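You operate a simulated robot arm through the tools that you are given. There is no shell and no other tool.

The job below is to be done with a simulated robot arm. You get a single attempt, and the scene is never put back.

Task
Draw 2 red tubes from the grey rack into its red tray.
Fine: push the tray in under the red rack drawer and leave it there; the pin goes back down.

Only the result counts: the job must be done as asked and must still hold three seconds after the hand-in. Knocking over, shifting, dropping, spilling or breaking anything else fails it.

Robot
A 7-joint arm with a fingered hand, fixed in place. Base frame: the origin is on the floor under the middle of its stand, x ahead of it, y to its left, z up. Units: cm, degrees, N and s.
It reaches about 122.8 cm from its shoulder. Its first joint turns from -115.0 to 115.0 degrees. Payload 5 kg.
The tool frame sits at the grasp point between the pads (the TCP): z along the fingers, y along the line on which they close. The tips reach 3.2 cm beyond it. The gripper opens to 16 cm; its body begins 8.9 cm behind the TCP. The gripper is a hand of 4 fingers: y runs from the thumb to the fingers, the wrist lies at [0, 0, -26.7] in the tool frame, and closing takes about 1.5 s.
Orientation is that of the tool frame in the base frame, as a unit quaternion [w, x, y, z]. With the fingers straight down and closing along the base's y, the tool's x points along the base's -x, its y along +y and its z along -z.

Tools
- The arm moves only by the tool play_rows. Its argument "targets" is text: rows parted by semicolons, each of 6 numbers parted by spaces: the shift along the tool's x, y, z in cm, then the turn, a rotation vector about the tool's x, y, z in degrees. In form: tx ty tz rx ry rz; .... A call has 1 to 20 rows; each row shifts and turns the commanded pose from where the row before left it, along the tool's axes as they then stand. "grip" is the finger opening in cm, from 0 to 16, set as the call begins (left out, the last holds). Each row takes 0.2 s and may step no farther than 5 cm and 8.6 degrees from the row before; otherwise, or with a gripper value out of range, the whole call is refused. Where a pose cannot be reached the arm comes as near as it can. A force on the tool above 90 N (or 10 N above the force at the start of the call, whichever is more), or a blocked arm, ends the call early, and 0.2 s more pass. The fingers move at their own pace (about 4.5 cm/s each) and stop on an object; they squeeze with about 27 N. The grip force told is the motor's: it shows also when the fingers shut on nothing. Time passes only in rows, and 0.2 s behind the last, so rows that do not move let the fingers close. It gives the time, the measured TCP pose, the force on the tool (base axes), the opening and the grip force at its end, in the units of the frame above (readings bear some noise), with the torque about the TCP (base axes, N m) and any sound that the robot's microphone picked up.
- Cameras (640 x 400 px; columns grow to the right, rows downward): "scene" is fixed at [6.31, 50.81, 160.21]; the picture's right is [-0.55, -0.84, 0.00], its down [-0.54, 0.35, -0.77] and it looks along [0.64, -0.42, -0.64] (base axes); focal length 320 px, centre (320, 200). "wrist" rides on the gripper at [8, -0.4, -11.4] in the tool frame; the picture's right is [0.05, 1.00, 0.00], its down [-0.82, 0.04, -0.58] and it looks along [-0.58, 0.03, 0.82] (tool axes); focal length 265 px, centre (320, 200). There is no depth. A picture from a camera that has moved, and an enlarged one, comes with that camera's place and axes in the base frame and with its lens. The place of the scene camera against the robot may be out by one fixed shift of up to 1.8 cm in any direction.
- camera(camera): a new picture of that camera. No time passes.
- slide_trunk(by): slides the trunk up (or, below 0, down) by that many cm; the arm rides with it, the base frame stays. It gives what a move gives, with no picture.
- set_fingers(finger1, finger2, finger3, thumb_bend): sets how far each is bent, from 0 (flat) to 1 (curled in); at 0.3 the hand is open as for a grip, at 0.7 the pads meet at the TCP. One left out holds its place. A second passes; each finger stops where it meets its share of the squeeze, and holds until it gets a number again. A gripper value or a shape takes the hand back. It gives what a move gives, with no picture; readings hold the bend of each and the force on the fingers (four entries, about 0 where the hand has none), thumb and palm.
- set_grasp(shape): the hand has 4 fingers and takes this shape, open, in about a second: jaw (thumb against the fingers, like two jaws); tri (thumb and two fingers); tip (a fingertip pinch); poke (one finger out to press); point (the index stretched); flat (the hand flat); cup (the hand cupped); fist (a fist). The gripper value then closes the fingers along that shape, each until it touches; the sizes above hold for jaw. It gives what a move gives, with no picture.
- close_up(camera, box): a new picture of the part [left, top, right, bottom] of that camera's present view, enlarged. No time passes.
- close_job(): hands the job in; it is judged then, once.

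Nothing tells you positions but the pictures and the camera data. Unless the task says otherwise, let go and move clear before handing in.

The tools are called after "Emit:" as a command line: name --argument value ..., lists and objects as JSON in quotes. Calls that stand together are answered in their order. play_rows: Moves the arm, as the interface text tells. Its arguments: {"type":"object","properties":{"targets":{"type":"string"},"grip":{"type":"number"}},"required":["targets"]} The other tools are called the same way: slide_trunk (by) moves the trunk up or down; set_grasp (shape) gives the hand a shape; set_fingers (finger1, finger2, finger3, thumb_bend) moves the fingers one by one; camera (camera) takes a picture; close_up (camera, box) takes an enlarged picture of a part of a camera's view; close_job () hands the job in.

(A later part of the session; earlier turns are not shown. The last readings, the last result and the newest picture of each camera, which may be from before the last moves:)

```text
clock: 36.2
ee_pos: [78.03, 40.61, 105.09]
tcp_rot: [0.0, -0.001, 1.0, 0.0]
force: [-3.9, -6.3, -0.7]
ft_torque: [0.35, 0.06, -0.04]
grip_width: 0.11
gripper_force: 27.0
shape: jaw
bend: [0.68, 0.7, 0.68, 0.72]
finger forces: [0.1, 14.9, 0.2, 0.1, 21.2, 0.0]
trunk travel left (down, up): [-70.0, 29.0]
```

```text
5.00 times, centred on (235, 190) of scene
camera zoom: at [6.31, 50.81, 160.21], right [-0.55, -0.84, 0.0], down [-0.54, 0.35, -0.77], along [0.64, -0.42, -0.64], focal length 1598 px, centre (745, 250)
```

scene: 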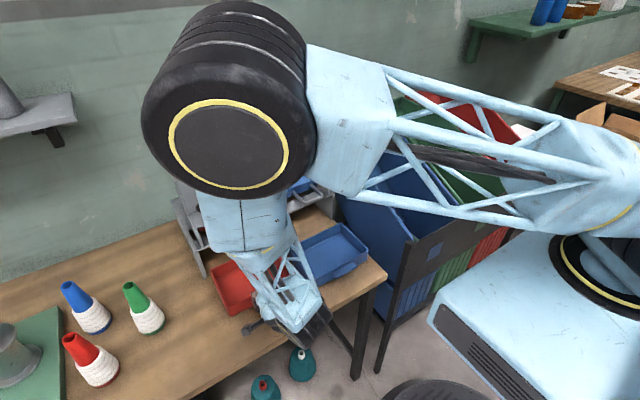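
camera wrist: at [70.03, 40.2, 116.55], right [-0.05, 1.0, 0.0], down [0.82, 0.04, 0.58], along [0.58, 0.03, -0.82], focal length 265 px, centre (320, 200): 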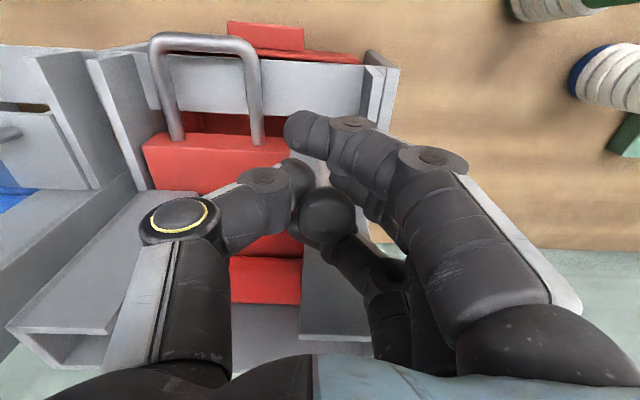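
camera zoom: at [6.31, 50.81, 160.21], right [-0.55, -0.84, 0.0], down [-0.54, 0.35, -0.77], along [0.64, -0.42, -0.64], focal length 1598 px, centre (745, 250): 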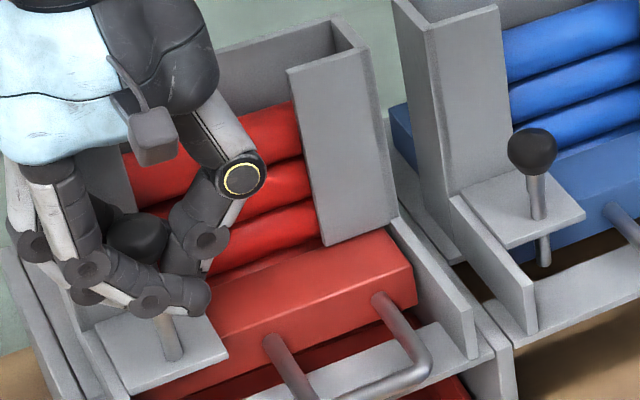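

The pin tip is now out of sight above the plate (lifted ~3.4 cm). I'll open the hand to see whether the pin stays up by itself.

Emit:
play_rows --targets "0 0 0 0 0 0; 0 0 0 0 0 0; 0 0 0 0 0 0; 0 0 0 0 0 0; 0 0 0 0 0 0" --grip 12

Emit:
camera --camera "wrist"

Emit:
close_up --camera "scene" --box '[180, 150, 290, 230]'

```text
clock: 37.4
ee_pos: [78.11, 40.6, 105.19]
tcp_rot: [0.001, 0.0, 1.0, 0.0]
force: [-0.1, 0.1, -0.2]
ft_torque: [0.01, -0.01, 0.01]
grip_width: 11.97
gripper_force: 0.0
shape: jaw
bend: [0.63, 0.63, 0.63, 0.6]
finger forces: [0.0, 0.0, 0.1, 0.0, 0.0, 0.0]
trunk travel left (down, up): [-70.0, 29.0]
```

```text
taken
camera wrist: at [70.04, 40.25, 116.5], right [-0.05, 1.0, 0.0], down [0.82, 0.04, 0.58], along [0.58, 0.03, -0.82], focal length 265 px, centre (320, 200)
```

wrist: 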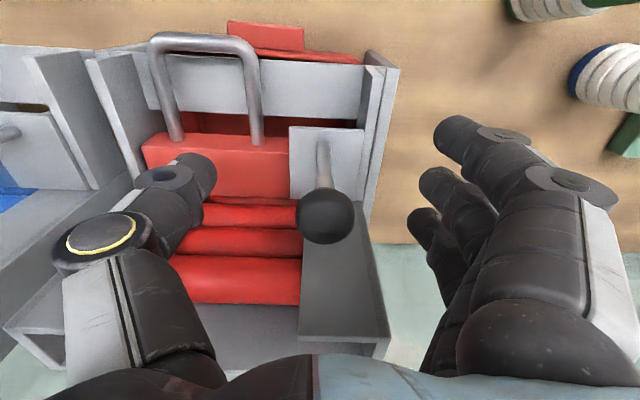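

```text
5.00 times, centred on (235, 190) of scene
camera zoom: at [6.31, 50.81, 160.21], right [-0.55, -0.84, 0.0], down [-0.54, 0.35, -0.77], along [0.64, -0.42, -0.64], focal length 1598 px, centre (745, 250)
```

zoom: 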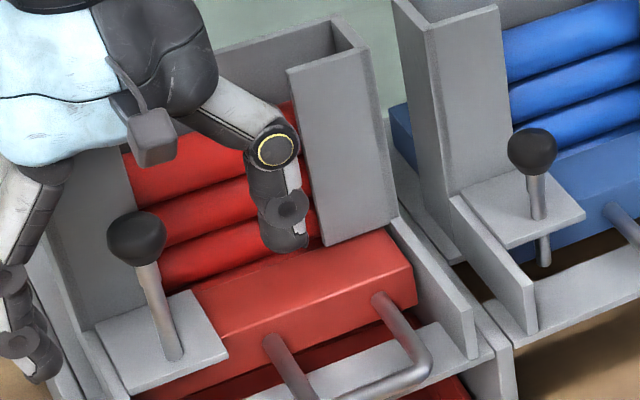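

The pin stays up on its own. Next I'll raise the hand, move above the drawer handle's crossbar (≈71.8, 31.9, 94.3), and turn the hand so that the thumb goes inside the loop and the fingers in front of it.

Emit:
play_rows --targets "0 0 -2 0 0 0; 0 0 -2.5 0 0 0; 0 0 -3 0 0 0; 0 0 -2 0 0 0; 2.1 -2.9 0 0 0 0; 2.1 -2.9 0 0 0 0; 2.1 -2.9 0 0 0 0; 0 0 0 0 0 0"

Emit:
play_rows --targets "0 0 0 0 0 -7.5; 0 0 0 0 0 -7.5; 0 0 0 0 0 -7.5; 0 0 0 0 0 -7.5; 0 0 0 0 0 -7.5; 0 0 0 0 0 -7.5; 0 0 0 0 0 -7.5; 0 0 0 0 0 -7.5; 0 0 0 0 0 -7.5; 0 0 0 0 0 -7.5; 0 0 0 0 0 -7.5; 0 0 0 0 0 -7.5; 0 0 0 0 0 0"

Emit:
camera --camera "wrist"

Emit:
close_up --camera "scene" --box '[160, 100, 320, 230]'

```text
clock: 39.2
ee_pos: [71.88, 32.07, 114.63]
tcp_rot: [0.001, 0.0, 1.0, -0.001]
force: [0.3, 0.8, -0.3]
ft_torque: [-0.02, -0.02, 0.03]
grip_width: 11.97
gripper_force: 0.1
shape: jaw
bend: [0.63, 0.63, 0.63, 0.6]
finger forces: [0.0, 0.1, 0.0, 0.1, 0.0, 0.0]
trunk travel left (down, up): [-70.0, 29.0]
```

```text
clock: 42.0
ee_pos: [71.8, 31.93, 114.61]
tcp_rot: [0.0, 0.707, -0.707, 0.0]
force: [0.1, 0.0, -0.3]
ft_torque: [-0.01, -0.05, 0.0]
grip_width: 11.96
gripper_force: 0.1
shape: jaw
bend: [0.63, 0.63, 0.63, 0.6]
finger forces: [0.0, 0.0, 0.0, 0.0, 0.1, 0.0]
trunk travel left (down, up): [-70.0, 29.0]
```

```text
taken
camera wrist: at [72.18, 23.91, 126.01], right [-1.0, -0.05, 0.0], down [-0.04, 0.82, 0.58], along [-0.03, 0.58, -0.82], focal length 265 px, centre (320, 200)
```

wrist: 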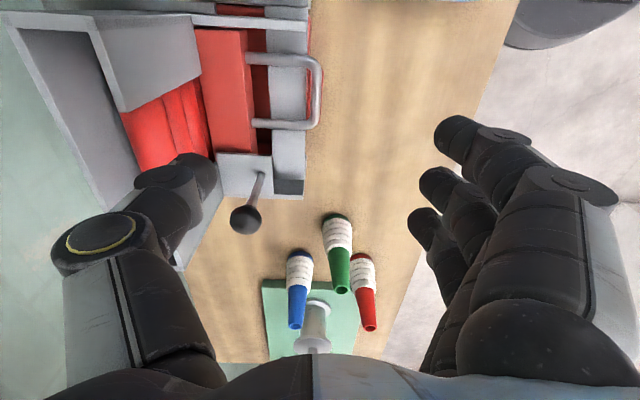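

```text
3.08 times, centred on (240, 165) of scene
camera zoom: at [6.31, 50.81, 160.21], right [-0.55, -0.84, 0.0], down [-0.54, 0.35, -0.77], along [0.64, -0.42, -0.64], focal length 984 px, centre (566, 308)
```

zoom: 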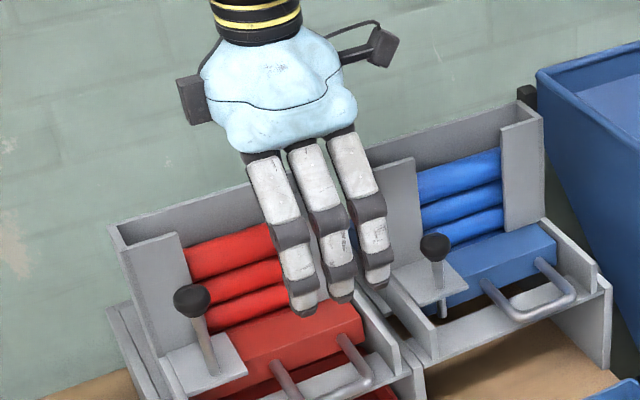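

Emit:
close_up --camera "wrist" --box '[190, 10, 350, 210]'

```text
2.00 times, centred on (270, 110) of wrist
camera zoom: at [72.18, 23.91, 126.01], right [-1.0, -0.05, 0.0], down [-0.04, 0.82, 0.58], along [-0.03, 0.58, -0.82], focal length 531 px, centre (420, 380)
```

zoom: 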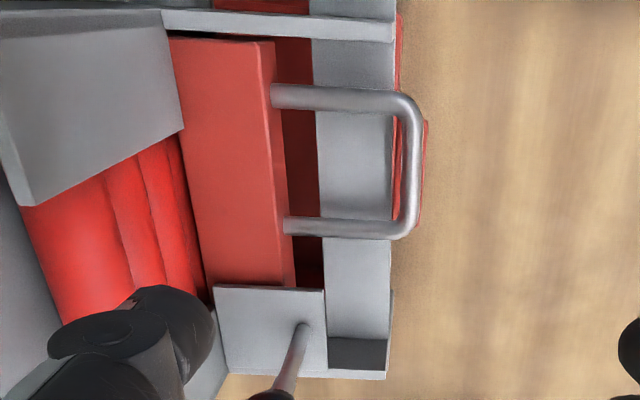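

Crossbar centre ≈ (72.2, 31.5, 94.3), with the rail just behind/below it. I'll narrow the grip and descend most of the way, then check.

Emit:
play_rows --targets "0.3 -0.4 0 0 0 0; 0 0 3 0 0 0; 0 0 3 0 0 0; 0 0 3 0 0 0; 0 0 3 0 0 0; 0 0 2 0 0 0; 0 0 1 0 0 0; 0 0 0 0 0 0" --grip 7

Emit:
camera --camera "wrist"

Emit:
close_up --camera "scene" --box '[180, 140, 300, 240]'

```text
clock: 43.8
ee_pos: [72.26, 31.62, 99.56]
tcp_rot: [0.0, 0.707, -0.707, -0.001]
force: [-0.2, -0.3, -0.8]
ft_torque: [0.01, 0.01, 0.02]
grip_width: 7.08
gripper_force: 0.0
shape: jaw
bend: [0.73, 0.73, 0.73, 0.7]
finger forces: [0.1, 0.0, 0.0, 0.0, 0.0, 0.1]
trunk travel left (down, up): [-70.0, 29.0]
```

```text
taken
camera wrist: at [72.61, 23.58, 110.96], right [-1.0, -0.05, 0.0], down [-0.04, 0.82, 0.58], along [-0.03, 0.58, -0.82], focal length 265 px, centre (320, 200)
```

wrist: 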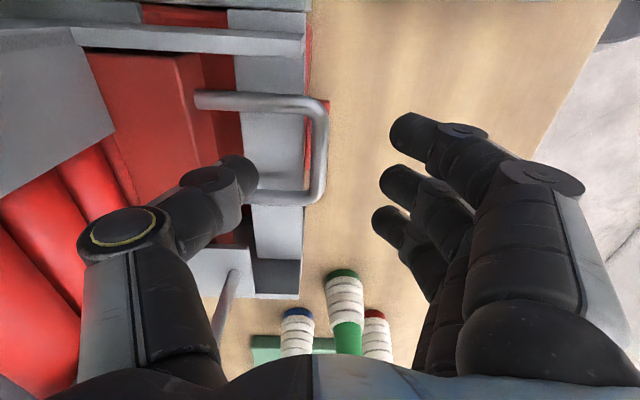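

```text
4.00 times, centred on (240, 190) of scene
camera zoom: at [6.31, 50.81, 160.21], right [-0.55, -0.84, 0.0], down [-0.54, 0.35, -0.77], along [0.64, -0.42, -0.64], focal length 1278 px, centre (640, 240)
```

zoom: 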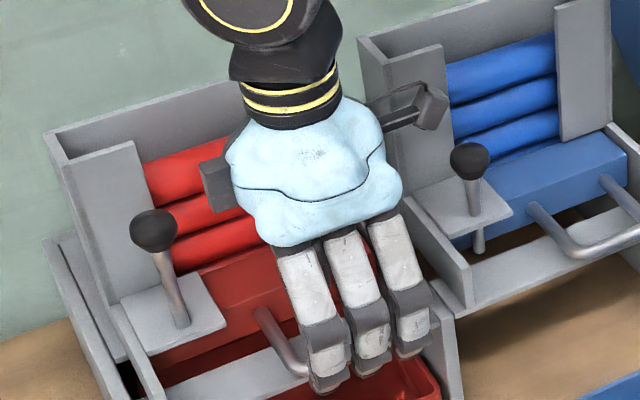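

Thumb tip is over the loop's inside and fingers are in front of the crossbar. I'll lower ~3.3 cm so the tips pass just below the bar but stay above the rail.

Emit:
play_rows --targets "0 0 1.5 0 0 0; 0 0 1 0 0 0; 0 0 0.5 0 0 0; 0 0 0.3 0 0 0; 0 0 0 0 0 0"

Emit:
camera --camera "wrist"

Emit:
close_up --camera "scene" --box '[180, 140, 300, 240]'

```text
clock: 45.0
ee_pos: [72.41, 31.56, 96.28]
tcp_rot: [0.0, -0.707, 0.707, 0.0]
force: [0.3, -1.4, -0.3]
ft_torque: [-0.01, -0.03, 0.03]
grip_width: 7.09
gripper_force: 0.1
shape: jaw
bend: [0.73, 0.73, 0.73, 0.7]
finger forces: [0.0, 0.0, 0.0, 0.0, 0.0, 0.0]
trunk travel left (down, up): [-70.0, 29.0]
```

```text
taken
camera wrist: at [72.59, 23.59, 107.66], right [-1.0, -0.05, 0.0], down [-0.04, 0.82, 0.58], along [-0.03, 0.58, -0.82], focal length 265 px, centre (320, 200)
```

wrist: 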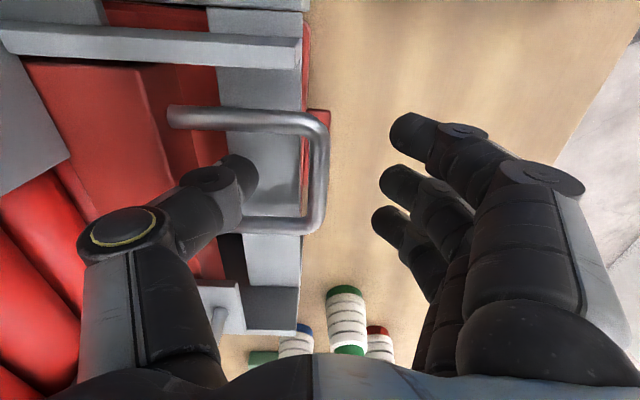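

```text
4.00 times, centred on (240, 190) of scene
camera zoom: at [6.31, 50.81, 160.21], right [-0.55, -0.84, 0.0], down [-0.54, 0.35, -0.77], along [0.64, -0.42, -0.64], focal length 1278 px, centre (640, 240)
```

zoom: 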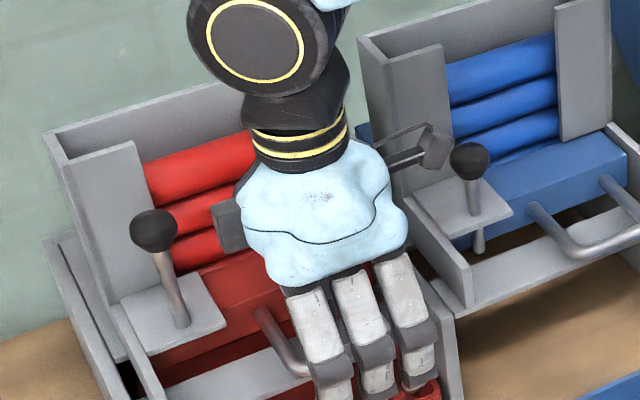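

No contact yet; the thumb is within the loop. I'll close on the crossbar.

Emit:
play_rows --targets "0 0 0 0 0 0; 0 0 0 0 0 0; 0 0 0 0 0 0; 0 0 0 0 0 0; 0 0 0 0 0 0; 0 0 0 0 0 0" --grip 0

Emit:
camera --camera "wrist"

```text
clock: 46.4
ee_pos: [72.32, 31.51, 96.27]
tcp_rot: [0.0, 0.707, -0.707, 0.0]
force: [-0.5, 0.3, -2.9]
ft_torque: [0.03, 0.02, 0.04]
grip_width: 0.64
gripper_force: 27.6
shape: jaw
bend: [0.7, 0.71, 0.71, 0.7]
finger forces: [7.9, 8.1, 8.1, 0.1, 23.3, 0.0]
trunk travel left (down, up): [-70.0, 29.0]
```

```text
taken
camera wrist: at [72.6, 23.59, 107.65], right [-1.0, -0.05, 0.0], down [-0.04, 0.82, 0.58], along [-0.03, 0.58, -0.82], focal length 265 px, centre (320, 200)
```

wrist: 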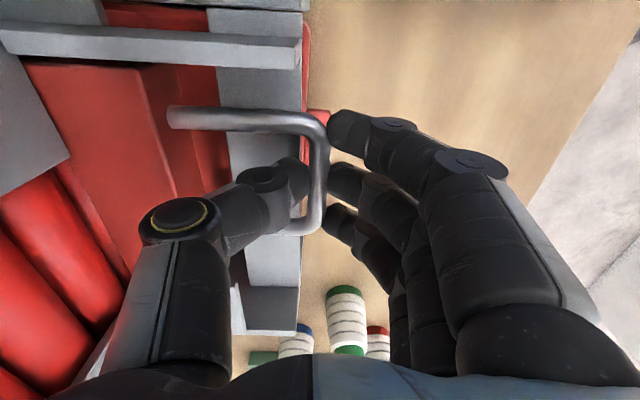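

A solid balanced grip on the crossbar. Now I'll pull the drawer out (toward −x) in small steps and watch the force.

Emit:
play_rows --targets "0 0.4 0 0 0 0; 0 0.4 0 0 0 0; 0 0.4 0 0 0 0; 0 0.4 0 0 0 0; 0 0.4 0 0 0 0; 0 0 0 0 0 0"

Emit:
camera --camera "wrist"

Emit:
close_up --camera "scene" --box '[180, 140, 300, 240]'

```text
clock: 47.8
ee_pos: [70.18, 31.53, 96.3]
tcp_rot: [0.0, -0.707, 0.707, -0.001]
force: [-0.2, -1.5, -1.3]
ft_torque: [0.01, 0.01, 0.01]
grip_width: 0.65
gripper_force: 26.4
shape: jaw
bend: [0.7, 0.7, 0.7, 0.7]
finger forces: [8.6, 8.5, 8.3, 0.0, 25.2, 0.1]
trunk travel left (down, up): [-70.0, 29.0]
```

```text
taken
camera wrist: at [70.55, 23.6, 107.65], right [-1.0, -0.05, 0.0], down [-0.04, 0.82, 0.58], along [-0.03, 0.58, -0.82], focal length 265 px, centre (320, 200)
```

wrist: 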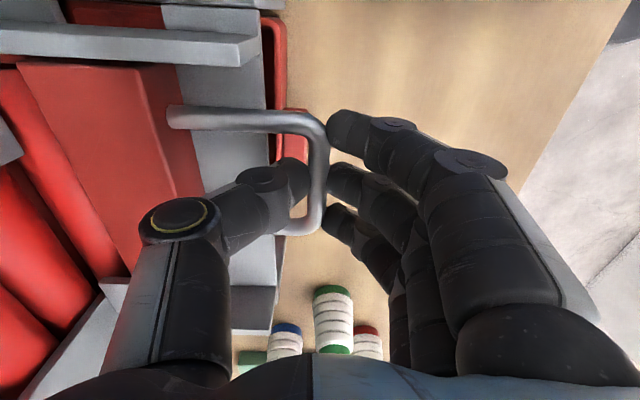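

```text
4.00 times, centred on (240, 190) of scene
camera zoom: at [6.31, 50.81, 160.21], right [-0.55, -0.84, 0.0], down [-0.54, 0.35, -0.77], along [0.64, -0.42, -0.64], focal length 1278 px, centre (640, 240)
```

zoom: 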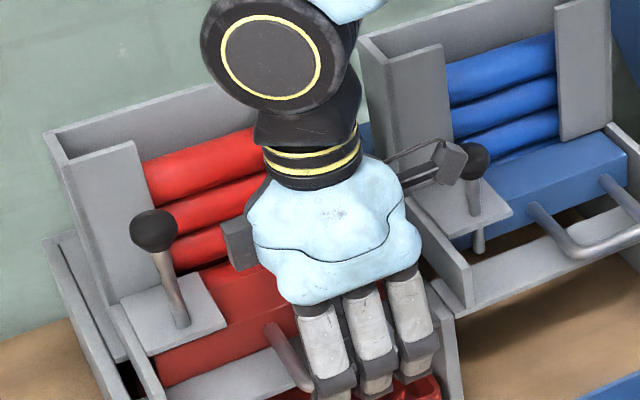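

The drawer slides freely with the pin up. I'll keep pulling.

Emit:
play_rows --targets "0 0.4 0 0 0 0; 0 0.4 0 0 0 0; 0 0.4 0 0 0 0; 0 0.4 0 0 0 0; 0 0.4 0 0 0 0; 0 0 0 0 0 0"

Emit:
camera --camera "wrist"

Emit:
close_up --camera "scene" --box '[180, 140, 300, 240]'

```text
clock: 49.2
ee_pos: [68.3, 31.64, 96.25]
tcp_rot: [0.0, 0.707, -0.707, 0.0]
force: [1.1, -3.3, -5.6]
ft_torque: [-0.06, 0.0, 0.01]
grip_width: 0.65
gripper_force: 26.7
shape: jaw
bend: [0.7, 0.7, 0.7, 0.7]
finger forces: [8.3, 8.3, 8.0, 0.1, 25.3, 0.1]
trunk travel left (down, up): [-70.0, 29.0]
```

```text
taken
camera wrist: at [68.62, 23.6, 107.66], right [-1.0, -0.05, 0.0], down [-0.04, 0.82, 0.58], along [-0.03, 0.58, -0.82], focal length 265 px, centre (320, 200)
```

wrist: 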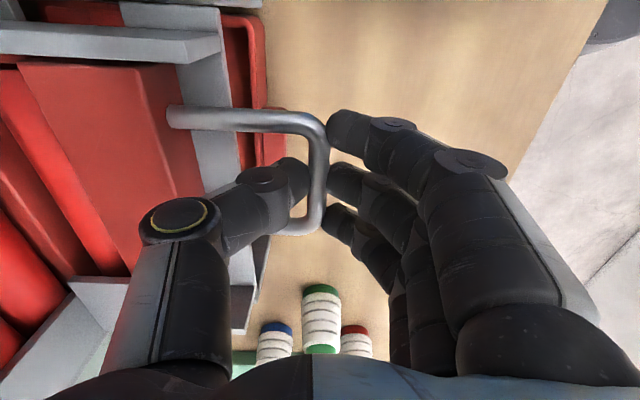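

```text
4.00 times, centred on (240, 190) of scene
camera zoom: at [6.31, 50.81, 160.21], right [-0.55, -0.84, 0.0], down [-0.54, 0.35, -0.77], along [0.64, -0.42, -0.64], focal length 1278 px, centre (640, 240)
```

zoom: 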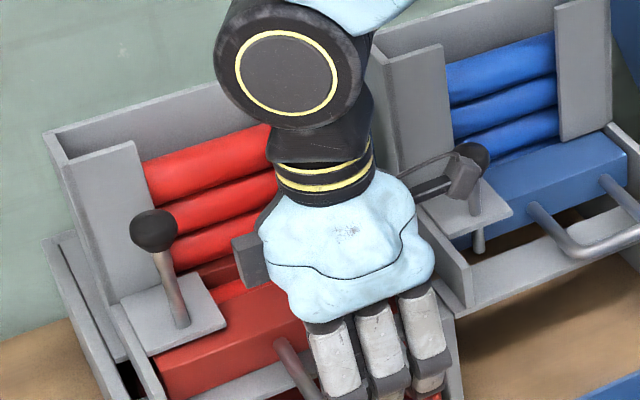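

Drawer is out about 4 cm, and the carrier slot is beginning to appear. I continue.

Emit:
play_rows --targets "0 0.4 0 0 0 0; 0 0.4 0 0 0 0; 0 0.4 0 0 0 0; 0 0.4 0 0 0 0; 0 0 0 0 0 0"

Emit:
close_up --camera "wrist" --box '[0, 0, 320, 300]'

Emit:
close_up --camera "scene" --box '[180, 140, 300, 240]'

```text
clock: 50.4
ee_pos: [66.63, 31.62, 96.23]
tcp_rot: [0.0, -0.707, 0.707, 0.0]
force: [1.4, -3.0, -5.7]
ft_torque: [-0.07, -0.02, 0.03]
grip_width: 0.67
gripper_force: 26.7
shape: jaw
bend: [0.7, 0.7, 0.7, 0.7]
finger forces: [8.5, 8.5, 8.1, 0.1, 25.0, 0.0]
trunk travel left (down, up): [-70.0, 29.0]
```

```text
1.33 times, centred on (160, 150) of wrist
camera zoom: at [66.98, 23.6, 107.67], right [-1.0, -0.05, 0.0], down [-0.04, 0.82, 0.58], along [-0.03, 0.58, -0.82], focal length 354 px, centre (533, 267)
```

zoom: 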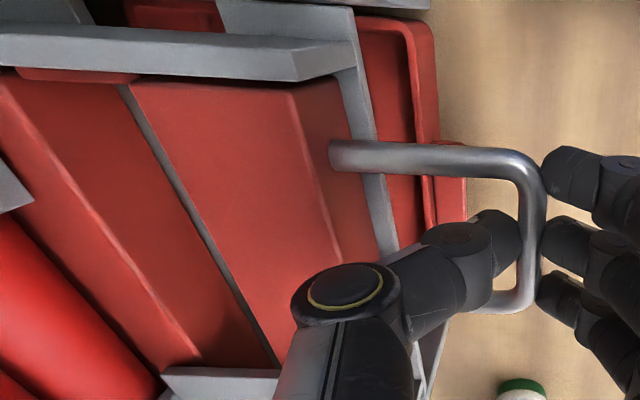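

```text
4.00 times, centred on (240, 190) of scene
camera zoom: at [6.31, 50.81, 160.21], right [-0.55, -0.84, 0.0], down [-0.54, 0.35, -0.77], along [0.64, -0.42, -0.64], focal length 1278 px, centre (640, 240)
```

zoom: 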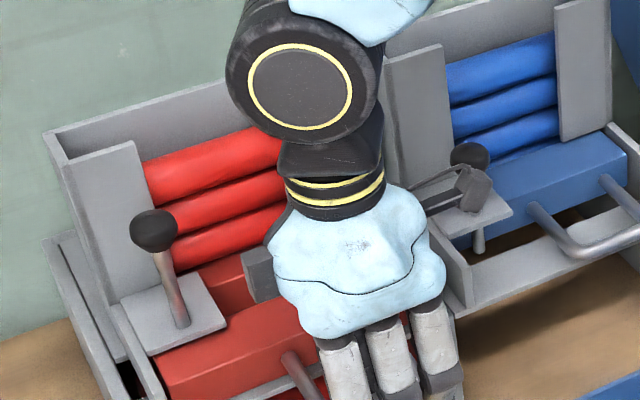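

Emit:
close_up --camera "wrist" --box '[0, 30, 160, 230]'

Emit:
close_up --camera "wrist" --box '[150, 0, 320, 140]'

Emit:
close_up --camera "scene" --box '[200, 170, 270, 240]'

```text
2.00 times, centred on (80, 130) of wrist
camera zoom: at [66.98, 23.6, 107.67], right [-1.0, -0.05, 0.0], down [-0.04, 0.82, 0.58], along [-0.03, 0.58, -0.82], focal length 531 px, centre (800, 340)
```

zoom: 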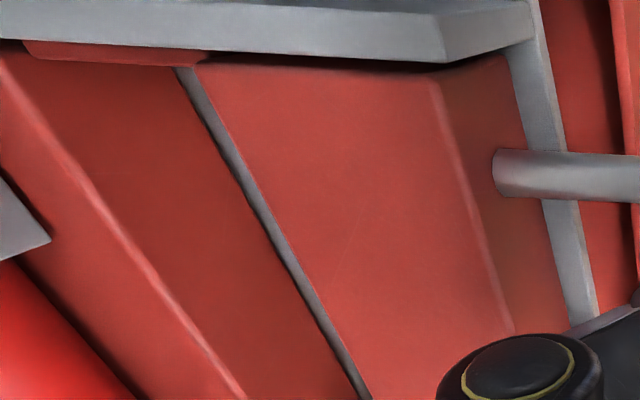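

```text
2.86 times, centred on (235, 70) of wrist
camera zoom: at [66.98, 23.6, 107.67], right [-1.0, -0.05, 0.0], down [-0.04, 0.82, 0.58], along [-0.03, 0.58, -0.82], focal length 758 px, centre (563, 571)
```

zoom: 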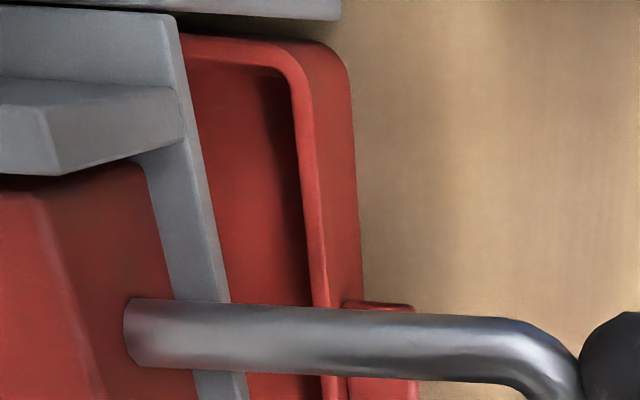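

```text
5.71 times, centred on (235, 205) of scene
camera zoom: at [6.31, 50.81, 160.21], right [-0.55, -0.84, 0.0], down [-0.54, 0.35, -0.77], along [0.64, -0.42, -0.64], focal length 1826 px, centre (806, 171)
```

zoom: 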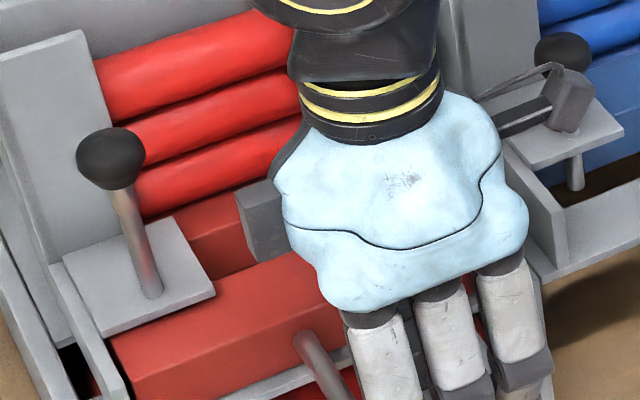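

The slot in the drawer is now empty over the gap, so the first tube seems to have dropped. I'll push the drawer back in fully, slowly.

Emit:
play_rows --targets "0 -0.4 0 0 0 0; 0 -0.4 0 0 0 0; 0 -0.4 0 0 0 0; 0 -0.4 0 0 0 0; 0 -0.4 0 0 0 0; 0 -0.4 0 0 0 0; 0 -0.4 0 0 0 0; 0 -0.4 0 0 0 0; 0 -0.4 0 0 0 0; 0 -0.4 0 0 0 0; 0 -0.4 0 0 0 0; 0 -0.4 0 0 0 0; 0 -0.4 0 0 0 0; 0 -0.4 0 0 0 0; 0 0 0 0 0 0; 0 0 0 0 0 0"

Emit:
camera --camera "wrist"

Emit:
close_up --camera "scene" --box '[180, 140, 300, 240]'

```text
clock: 53.8
ee_pos: [72.29, 31.62, 96.24]
tcp_rot: [0.0, 0.707, -0.707, 0.0]
force: [-1.1, -2.7, -0.9]
ft_torque: [-0.04, 0.04, 0.02]
grip_width: 0.64
gripper_force: 27.1
shape: jaw
bend: [0.7, 0.7, 0.7, 0.7]
finger forces: [8.8, 8.6, 8.3, 0.0, 24.4, 0.0]
trunk travel left (down, up): [-70.0, 29.0]
```

```text
taken
camera wrist: at [72.58, 23.6, 107.65], right [-1.0, -0.05, 0.0], down [-0.04, 0.82, 0.58], along [-0.03, 0.58, -0.82], focal length 265 px, centre (320, 200)
```

wrist: 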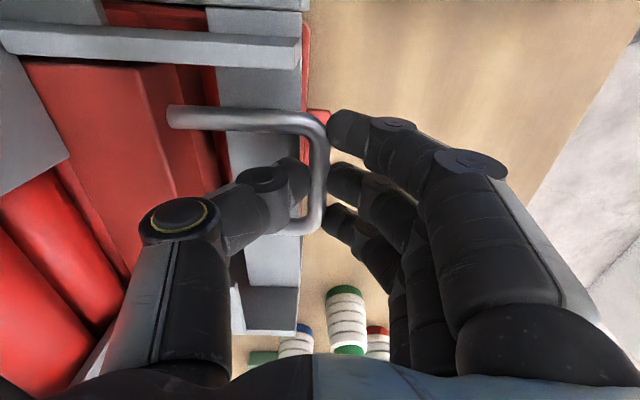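

```text
4.00 times, centred on (240, 190) of scene
camera zoom: at [6.31, 50.81, 160.21], right [-0.55, -0.84, 0.0], down [-0.54, 0.35, -0.77], along [0.64, -0.42, -0.64], focal length 1278 px, centre (640, 240)
```

zoom: 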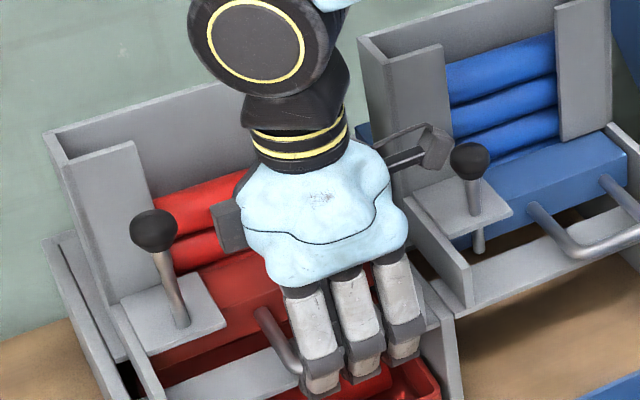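

The stack in the hopper dropped by one and a bright red tube is visible in the tray. I'll pull the drawer for the second tube.

Emit:
play_rows --targets "0 0.4 0 0 0 0; 0 0.4 0 0 0 0; 0 0.4 0 0 0 0; 0 0.4 0 0 0 0; 0 0.4 0 0 0 0; 0 0.4 0 0 0 0; 0 0.4 0 0 0 0; 0 0.4 0 0 0 0; 0 0.4 0 0 0 0; 0 0.4 0 0 0 0; 0 0.4 0 0 0 0; 0 0.4 0 0 0 0; 0 0.4 0 0 0 0; 0 0.4 0 0 0 0; 0 0 0 0 0 0; 0 0 0 0 0 0"

Emit:
close_up --camera "wrist" --box '[0, 0, 320, 300]'

Emit:
close_up --camera "scene" --box '[180, 140, 300, 240]'

```text
clock: 57.2
ee_pos: [66.68, 31.64, 96.35]
tcp_rot: [0.0, -0.707, 0.707, 0.0]
force: [0.5, -1.9, -3.2]
ft_torque: [-0.06, 0.04, 0.02]
grip_width: 0.64
gripper_force: 27.0
shape: jaw
bend: [0.7, 0.7, 0.7, 0.7]
finger forces: [8.4, 8.4, 8.2, 0.0, 24.6, 0.0]
trunk travel left (down, up): [-70.0, 29.0]
```

```text
1.33 times, centred on (160, 150) of wrist
camera zoom: at [66.98, 23.6, 107.66], right [-1.0, -0.05, 0.0], down [-0.04, 0.82, 0.58], along [-0.03, 0.58, -0.82], focal length 354 px, centre (533, 267)
```

zoom: 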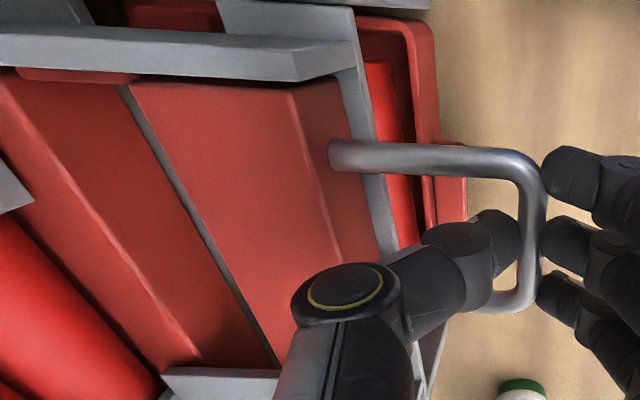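

```text
4.00 times, centred on (240, 190) of scene
camera zoom: at [6.31, 50.81, 160.21], right [-0.55, -0.84, 0.0], down [-0.54, 0.35, -0.77], along [0.64, -0.42, -0.64], focal length 1278 px, centre (640, 240)
```

zoom: 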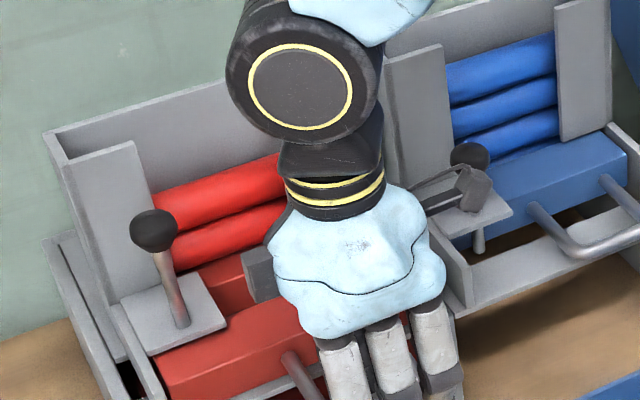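

A red tube is visible in the tray's front, and the slot is empty again. I'll push the drawer back home.

Emit:
play_rows --targets "0 -0.4 0 0 0 0; 0 -0.4 0 0 0 0; 0 -0.4 0 0 0 0; 0 -0.4 0 0 0 0; 0 -0.4 0 0 0 0; 0 -0.4 0 0 0 0; 0 -0.4 0 0 0 0; 0 -0.4 0 0 0 0; 0 -0.4 0 0 0 0; 0 -0.4 0 0 0 0; 0 -0.4 0 0 0 0; 0 -0.4 0 0 0 0; 0 -0.4 0 0 0 0; 0 -0.4 0 0 0 0; 0 0 0 0 0 0; 0 0 0 0 0 0"

Emit:
camera --camera "wrist"

Emit:
close_up --camera "scene" --box '[180, 140, 300, 240]'

```text
clock: 60.6
ee_pos: [72.31, 31.65, 96.24]
tcp_rot: [0.0, 0.707, -0.707, -0.001]
force: [-1.0, -1.6, -2.4]
ft_torque: [-0.02, 0.05, 0.07]
grip_width: 0.6
gripper_force: 26.6
shape: jaw
bend: [0.7, 0.7, 0.7, 0.7]
finger forces: [8.6, 8.6, 8.4, 0.0, 24.3, 0.0]
trunk travel left (down, up): [-70.0, 29.0]
```

```text
taken
camera wrist: at [72.58, 23.59, 107.66], right [-1.0, -0.05, 0.0], down [-0.04, 0.82, 0.58], along [-0.03, 0.58, -0.82], focal length 265 px, centre (320, 200)
```

wrist: 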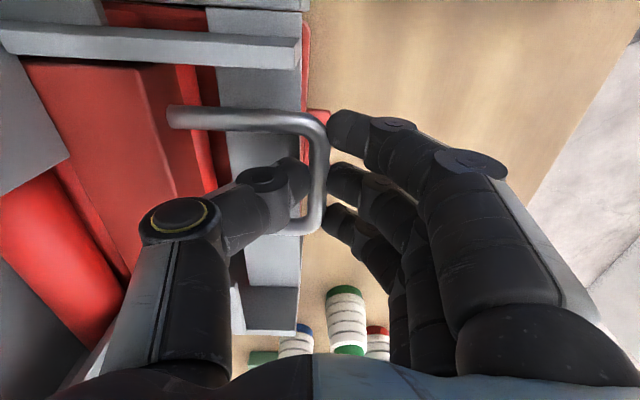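

```text
4.00 times, centred on (240, 190) of scene
camera zoom: at [6.31, 50.81, 160.21], right [-0.55, -0.84, 0.0], down [-0.54, 0.35, -0.77], along [0.64, -0.42, -0.64], focal length 1278 px, centre (640, 240)
```

zoom: 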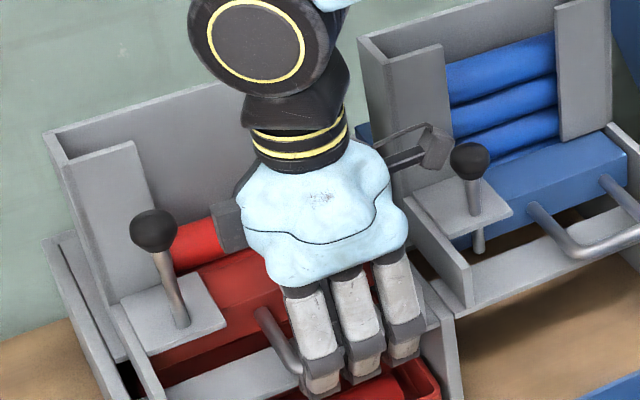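

The drawer is back at its original position and the stack has dropped again. I'll open the hand and rise straight up.

Emit:
play_rows --targets "0 0 0 0 0 0; 0 0 0 0 0 0; 0 0 0 0 0 0; 0 0 0 0 0 0; 0 0 0 0 0 0" --grip 7

Emit:
play_rows --targets "0 0 -1 0 0 0; 0 0 -2 0 0 0; 0 0 -3 0 0 0; 0 0 -4 0 0 0; 0 0 -4 0 0 0; 0 0 -4 0 0 0; 0 0 0 0 0 0"

Emit:
camera --camera "wrist"

Emit:
close_up --camera "scene" --box '[160, 120, 320, 270]'

```text
clock: 61.8
ee_pos: [72.2, 31.56, 96.31]
tcp_rot: [0.0, -0.707, 0.708, 0.0]
force: [-0.1, -0.1, 0.0]
ft_torque: [-0.01, -0.02, -0.01]
grip_width: 6.95
gripper_force: 0.1
shape: jaw
bend: [0.73, 0.73, 0.73, 0.7]
finger forces: [0.1, 0.0, 0.0, 0.1, 0.0, 0.1]
trunk travel left (down, up): [-70.0, 29.0]
```

```text
clock: 63.4
ee_pos: [72.35, 31.59, 114.26]
tcp_rot: [0.0, 0.707, -0.707, 0.0]
force: [-0.7, 0.2, 0.5]
ft_torque: [0.02, 0.03, 0.01]
grip_width: 6.97
gripper_force: 0.0
shape: jaw
bend: [0.73, 0.73, 0.73, 0.7]
finger forces: [0.0, 0.0, 0.1, 0.0, 0.0, 0.0]
trunk travel left (down, up): [-70.0, 29.0]
```

```text
taken
camera wrist: at [72.62, 23.65, 125.76], right [-1.0, -0.05, 0.0], down [-0.04, 0.82, 0.58], along [-0.03, 0.58, -0.82], focal length 265 px, centre (320, 200)
```

wrist: 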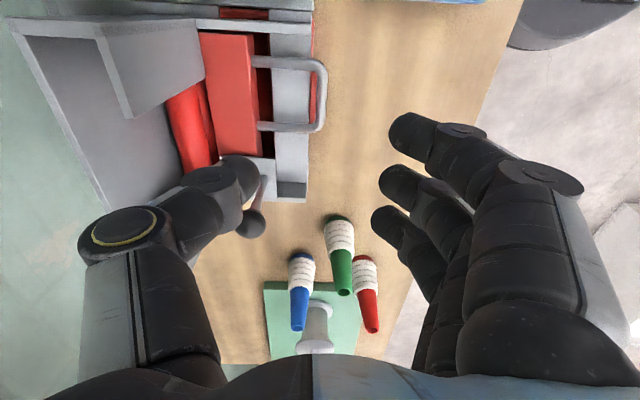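

```text
2.67 times, centred on (240, 195) of scene
camera zoom: at [6.31, 50.81, 160.21], right [-0.55, -0.84, 0.0], down [-0.54, 0.35, -0.77], along [0.64, -0.42, -0.64], focal length 852 px, centre (533, 213)
```

zoom: 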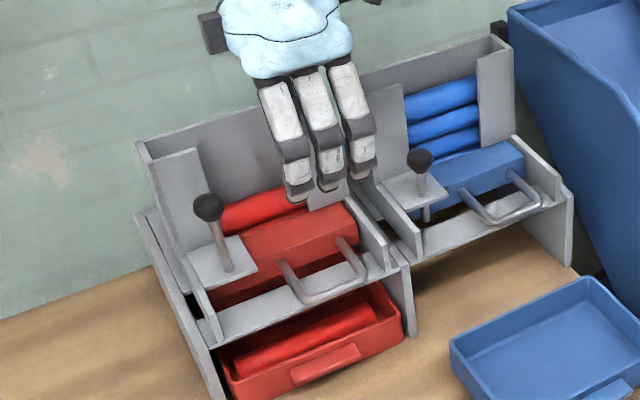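

Emit:
close_up --camera "scene" --box '[205, 200, 325, 280]'

Emit:
close_up --camera "scene" --box '[190, 170, 270, 240]'

Emit:
play_rows --targets "0 0 0 0 0 7.5; 0 0 0 0 0 7.5; 0 0 0 0 0 7.5; 0 0 0 0 0 7.5; 0 0 0 0 0 7.5; 0 0 0 0 0 7.5; 0 0 0 0 0 7.5; 0 0 0 0 0 7.5; 0 0 0 0 0 7.5; 0 0 0 0 0 7.5; 0 0 0 0 0 7.5; 0 0 0 0 0 7.5; 0 0 0 0 0 0"

```text
5.00 times, centred on (265, 240) of scene
camera zoom: at [6.31, 50.81, 160.21], right [-0.55, -0.84, 0.0], down [-0.54, 0.35, -0.77], along [0.64, -0.42, -0.64], focal length 1598 px, centre (595, 0)
```

zoom: 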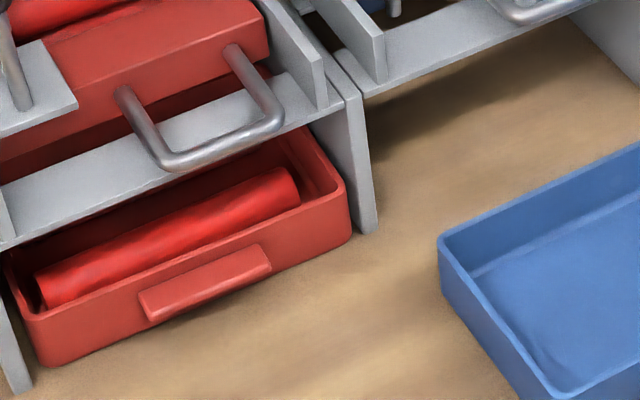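

```text
5.71 times, centred on (230, 205) of scene
camera zoom: at [6.31, 50.81, 160.21], right [-0.55, -0.84, 0.0], down [-0.54, 0.35, -0.77], along [0.64, -0.42, -0.64], focal length 1826 px, centre (834, 171)
```

zoom: 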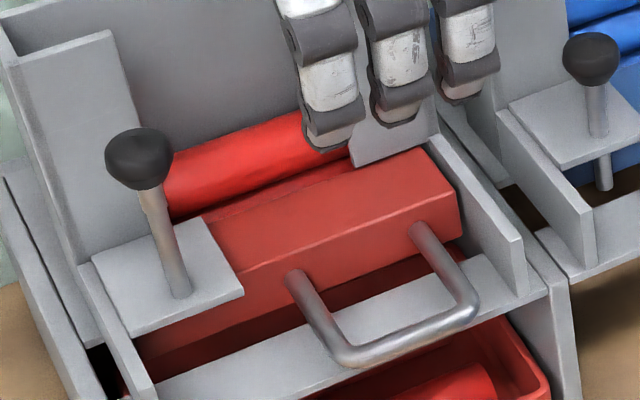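

```text
clock: 66.2
ee_pos: [72.23, 31.6, 114.18]
tcp_rot: [-0.001, 0.001, 1.0, 0.0]
force: [-0.3, 0.8, -0.3]
ft_torque: [0.01, 0.01, 0.0]
grip_width: 6.96
gripper_force: 0.1
shape: jaw
bend: [0.73, 0.73, 0.73, 0.7]
finger forces: [0.0, 0.0, 0.0, 0.0, 0.0, 0.0]
trunk travel left (down, up): [-70.0, 29.0]
```

One tube is clearly seen in the tray; the second should be behind it under the rail. I'll view from the front to count before setting the pin down.

Emit:
play_rows --targets "4.2 0.8 0 0 0 0; 4.2 0.8 0 0 0 0; 4.2 0.8 0 0 0 0; 4.2 0.8 0 0 0 0; 0 0 4 0 0 0; 0 0 4 0 0 0; 0 0 4 0 0 0; 0 0 4 0 0 0; 0 0 4 0 0 0; 0 0 0 0 -7.5 0; 0 0 0 0 -7.5 0; 0 0 0 0 -7.5 0; 0 0 0 0 -7.5 0; 0 0 0 0 -7.5 0; 0 0 0 0 -7.5 0; 0 0 0 0 0 0" --grip 16

Emit:
camera --camera "wrist"

Emit:
close_up --camera "wrist" --box '[200, 100, 420, 260]'

```text
clock: 69.6
ee_pos: [55.29, 34.88, 94.48]
tcp_rot: [0.384, 0.0, 0.923, 0.0]
force: [-0.5, -0.7, -0.7]
ft_torque: [0.02, -0.02, -0.01]
grip_width: 15.98
gripper_force: 0.0
shape: jaw
bend: [0.3, 0.3, 0.3, 0.3]
finger forces: [0.1, 0.0, 0.0, 0.1, 0.0, 0.0]
trunk travel left (down, up): [-70.0, 29.0]
```

```text
taken
camera wrist: at [41.43, 34.48, 96.78], right [-0.04, 1.0, -0.04], down [0.16, 0.04, 0.99], along [0.99, 0.03, -0.17], focal length 265 px, centre (320, 200)
```

wrist: 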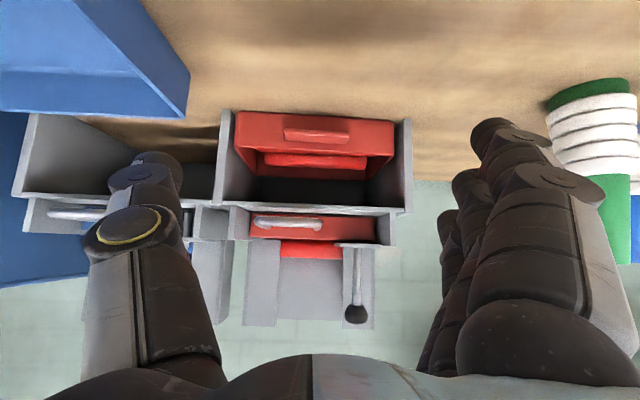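

```text
2.50 times, centred on (310, 180) of wrist
camera zoom: at [41.43, 34.48, 96.78], right [-0.04, 1.0, -0.04], down [0.16, 0.04, 0.99], along [0.99, 0.03, -0.17], focal length 664 px, centre (345, 250)
```

zoom: 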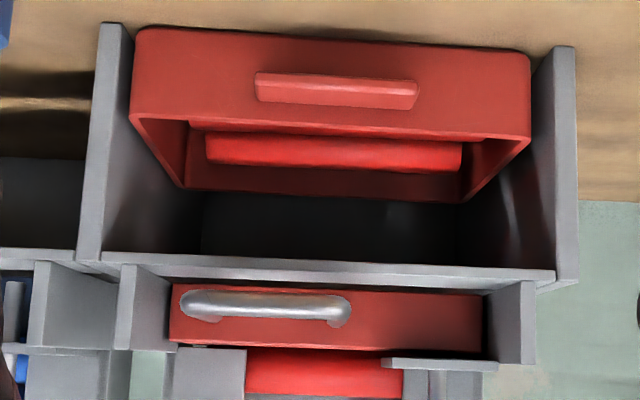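

Emit:
close_up --camera "wrist" --box '[235, 125, 405, 190]'

Emit:
close_up --camera "scene" --box '[200, 200, 290, 270]'

```text
3.76 times, centred on (320, 158) of wrist
camera zoom: at [41.43, 34.48, 96.78], right [-0.04, 1.0, -0.04], down [0.16, 0.04, 0.99], along [0.99, 0.03, -0.17], focal length 999 px, centre (320, 360)
```

zoom: 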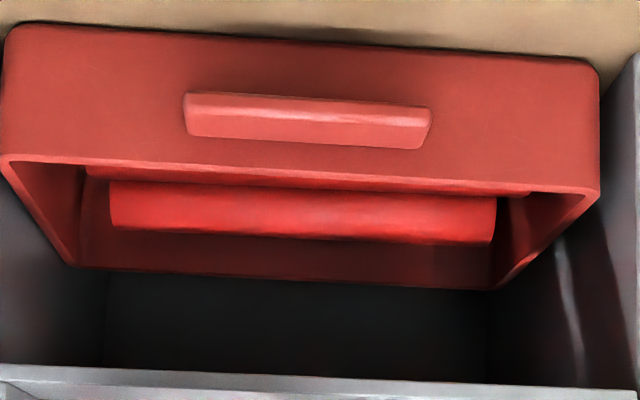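

```text
5.71 times, centred on (245, 235) of scene
camera zoom: at [6.31, 50.81, 160.21], right [-0.55, -0.84, 0.0], down [-0.54, 0.35, -0.77], along [0.64, -0.42, -0.64], focal length 1826 px, centre (749, 0)
```

zoom: 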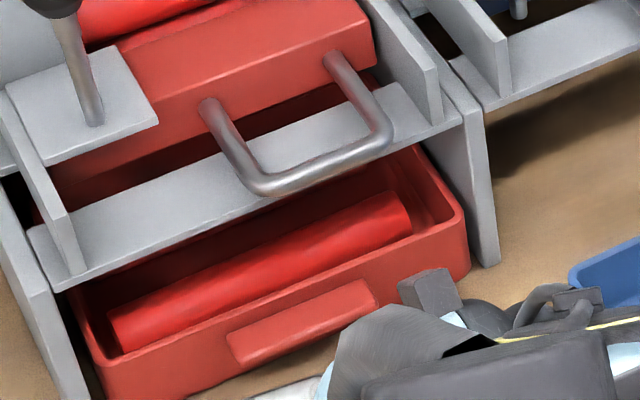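

Two tubes lie in the tray (a sliver of the front one plus the one behind it). Now I return above the raised knob to put the pin back down.

Emit:
play_rows --targets "0 0 0 0 7.5 0; 0 0 0 0 7.5 0; 0 0 0 0 7.5 0; 0 0 0 0 7.5 0; 0 0 0 0 7.5 0; 0 0 0 0 7.5 0; 0 0 -4 0 0 0; 0 0 -4 0 0 0; 0 0 -4 0 0 0; 0 0 -4 0 0 0; 0 0 -4 0 0 0; 0 0 -4 0 0 0; 0 0 0 0 0 0" --grip 12

Emit:
play_rows --targets "-3.8 0.98 0 0 0 0; -3.8 0.98 0 0 0 0; -3.8 0.98 0 0 0 0; -3.8 0.98 0 0 0 0; -3.8 0.98 0 0 0 0; -3.8 0.98 0 0 0 0; 0 0 0 0 0 0"

Emit:
camera --camera "wrist"

```text
clock: 72.4
ee_pos: [55.39, 34.79, 118.18]
tcp_rot: [-0.001, 0.0, 1.0, 0.0]
force: [0.3, -0.7, -0.2]
ft_torque: [0.03, 0.0, -0.01]
grip_width: 12.02
gripper_force: 0.0
shape: jaw
bend: [0.63, 0.63, 0.63, 0.59]
finger forces: [0.0, 0.0, 0.1, 0.0, 0.0, 0.0]
trunk travel left (down, up): [-70.0, 29.0]
```

```text
clock: 74.0
ee_pos: [78.33, 40.77, 118.3]
tcp_rot: [0.0, -0.001, 1.0, 0.0]
force: [-0.9, -0.8, 0.7]
ft_torque: [-0.01, 0.01, 0.0]
grip_width: 12.06
gripper_force: 0.1
shape: jaw
bend: [0.63, 0.63, 0.63, 0.59]
finger forces: [0.1, 0.0, 0.0, 0.0, 0.0, 0.1]
trunk travel left (down, up): [-70.0, 29.0]
```

```text
taken
camera wrist: at [70.2, 40.32, 129.76], right [-0.05, 1.0, 0.0], down [0.82, 0.04, 0.58], along [0.58, 0.03, -0.82], focal length 265 px, centre (320, 200)
```

wrist: 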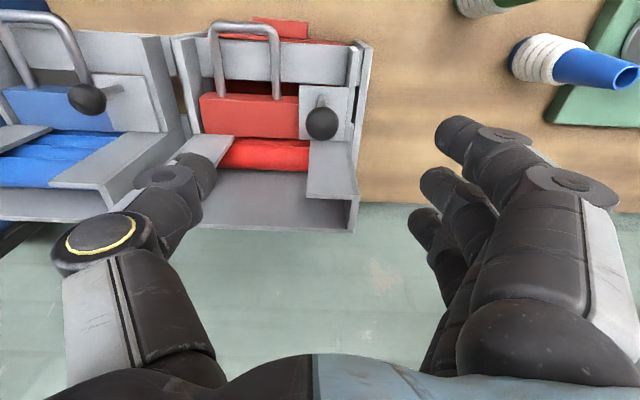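

The knob is below the TCP. I'll descend around it and close as before.

Emit:
play_rows --targets "0.1 0 3 0 0 0; 0 0 3 0 0 0; 0 0 3 0 0 0; 0 0 2.5 0 0 0; 0 0 1.5 0 0 0; 0 0 0 0 0 0"

Emit:
camera --camera "wrist"

```text
clock: 75.4
ee_pos: [78.16, 40.72, 105.19]
tcp_rot: [0.0, 0.0, 1.0, 0.0]
force: [0.6, 0.6, 0.7]
ft_torque: [0.01, 0.04, -0.03]
grip_width: 12.02
gripper_force: 0.1
shape: jaw
bend: [0.63, 0.63, 0.63, 0.59]
finger forces: [0.0, 0.1, 0.0, 0.0, 0.0, 0.0]
trunk travel left (down, up): [-70.0, 29.0]
```

```text
taken
camera wrist: at [70.0, 40.35, 116.71], right [-0.05, 1.0, 0.0], down [0.82, 0.04, 0.58], along [0.58, 0.03, -0.82], focal length 265 px, centre (320, 200)
```

wrist: 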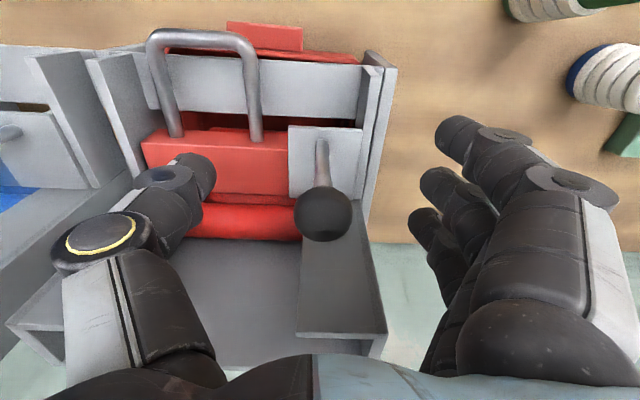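

Emit:
play_rows --targets "0 0 0 0 0 0; 0 0 0 0 0 0; 0 0 0 0 0 0; 0 0 0 0 0 0; 0 0 0 0 0 0; 0 0 0 0 0 0; 0 0 0 0 0 0; 0 0 0 0 0 0" --grip 0

Emit:
close_up --camera "wrist" --box '[120, 20, 460, 300]'

```text
clock: 77.2
ee_pos: [78.04, 40.45, 105.22]
tcp_rot: [-0.001, 0.001, 1.0, -0.001]
force: [-3.4, -7.2, -4.4]
ft_torque: [0.3, 0.06, 0.01]
grip_width: 0.0
gripper_force: 27.4
shape: jaw
bend: [0.68, 0.71, 0.68, 0.72]
finger forces: [0.0, 13.3, 0.9, 0.0, 22.5, 0.0]
trunk travel left (down, up): [-70.0, 29.0]
```

```text
1.43 times, centred on (290, 160) of wrist
camera zoom: at [70.02, 40.15, 116.64], right [-0.05, 1.0, 0.0], down [0.82, 0.04, 0.58], along [0.58, 0.03, -0.82], focal length 379 px, centre (363, 257)
```

zoom: 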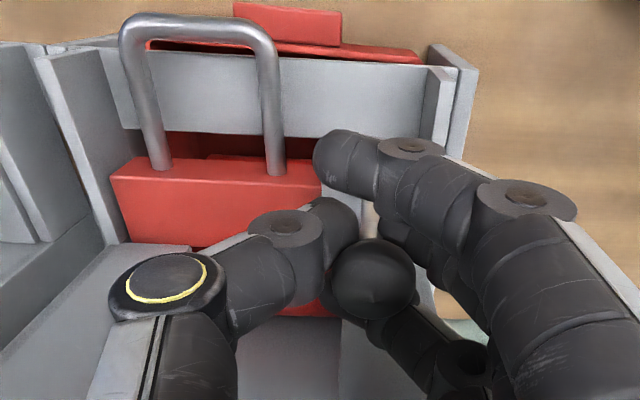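

Gripped. I'll lower the pin step by step, watching the force.

Emit:
play_rows --targets "0 0 0.4 0 0 0; 0 0 0.4 0 0 0; 0 0 0.4 0 0 0; 0 0 0.4 0 0 0; 0 0 0 0 0 0"

```text
clock: 78.4
ee_pos: [78.02, 40.65, 103.63]
tcp_rot: [0.0, -0.001, 1.0, 0.0]
force: [-4.4, -12.3, -0.6]
ft_torque: [0.24, 0.03, -0.01]
grip_width: 0.0
gripper_force: 26.7
shape: jaw
bend: [0.68, 0.71, 0.68, 0.72]
finger forces: [0.1, 12.5, 0.8, 0.1, 24.5, 0.1]
trunk travel left (down, up): [-70.0, 29.0]
```

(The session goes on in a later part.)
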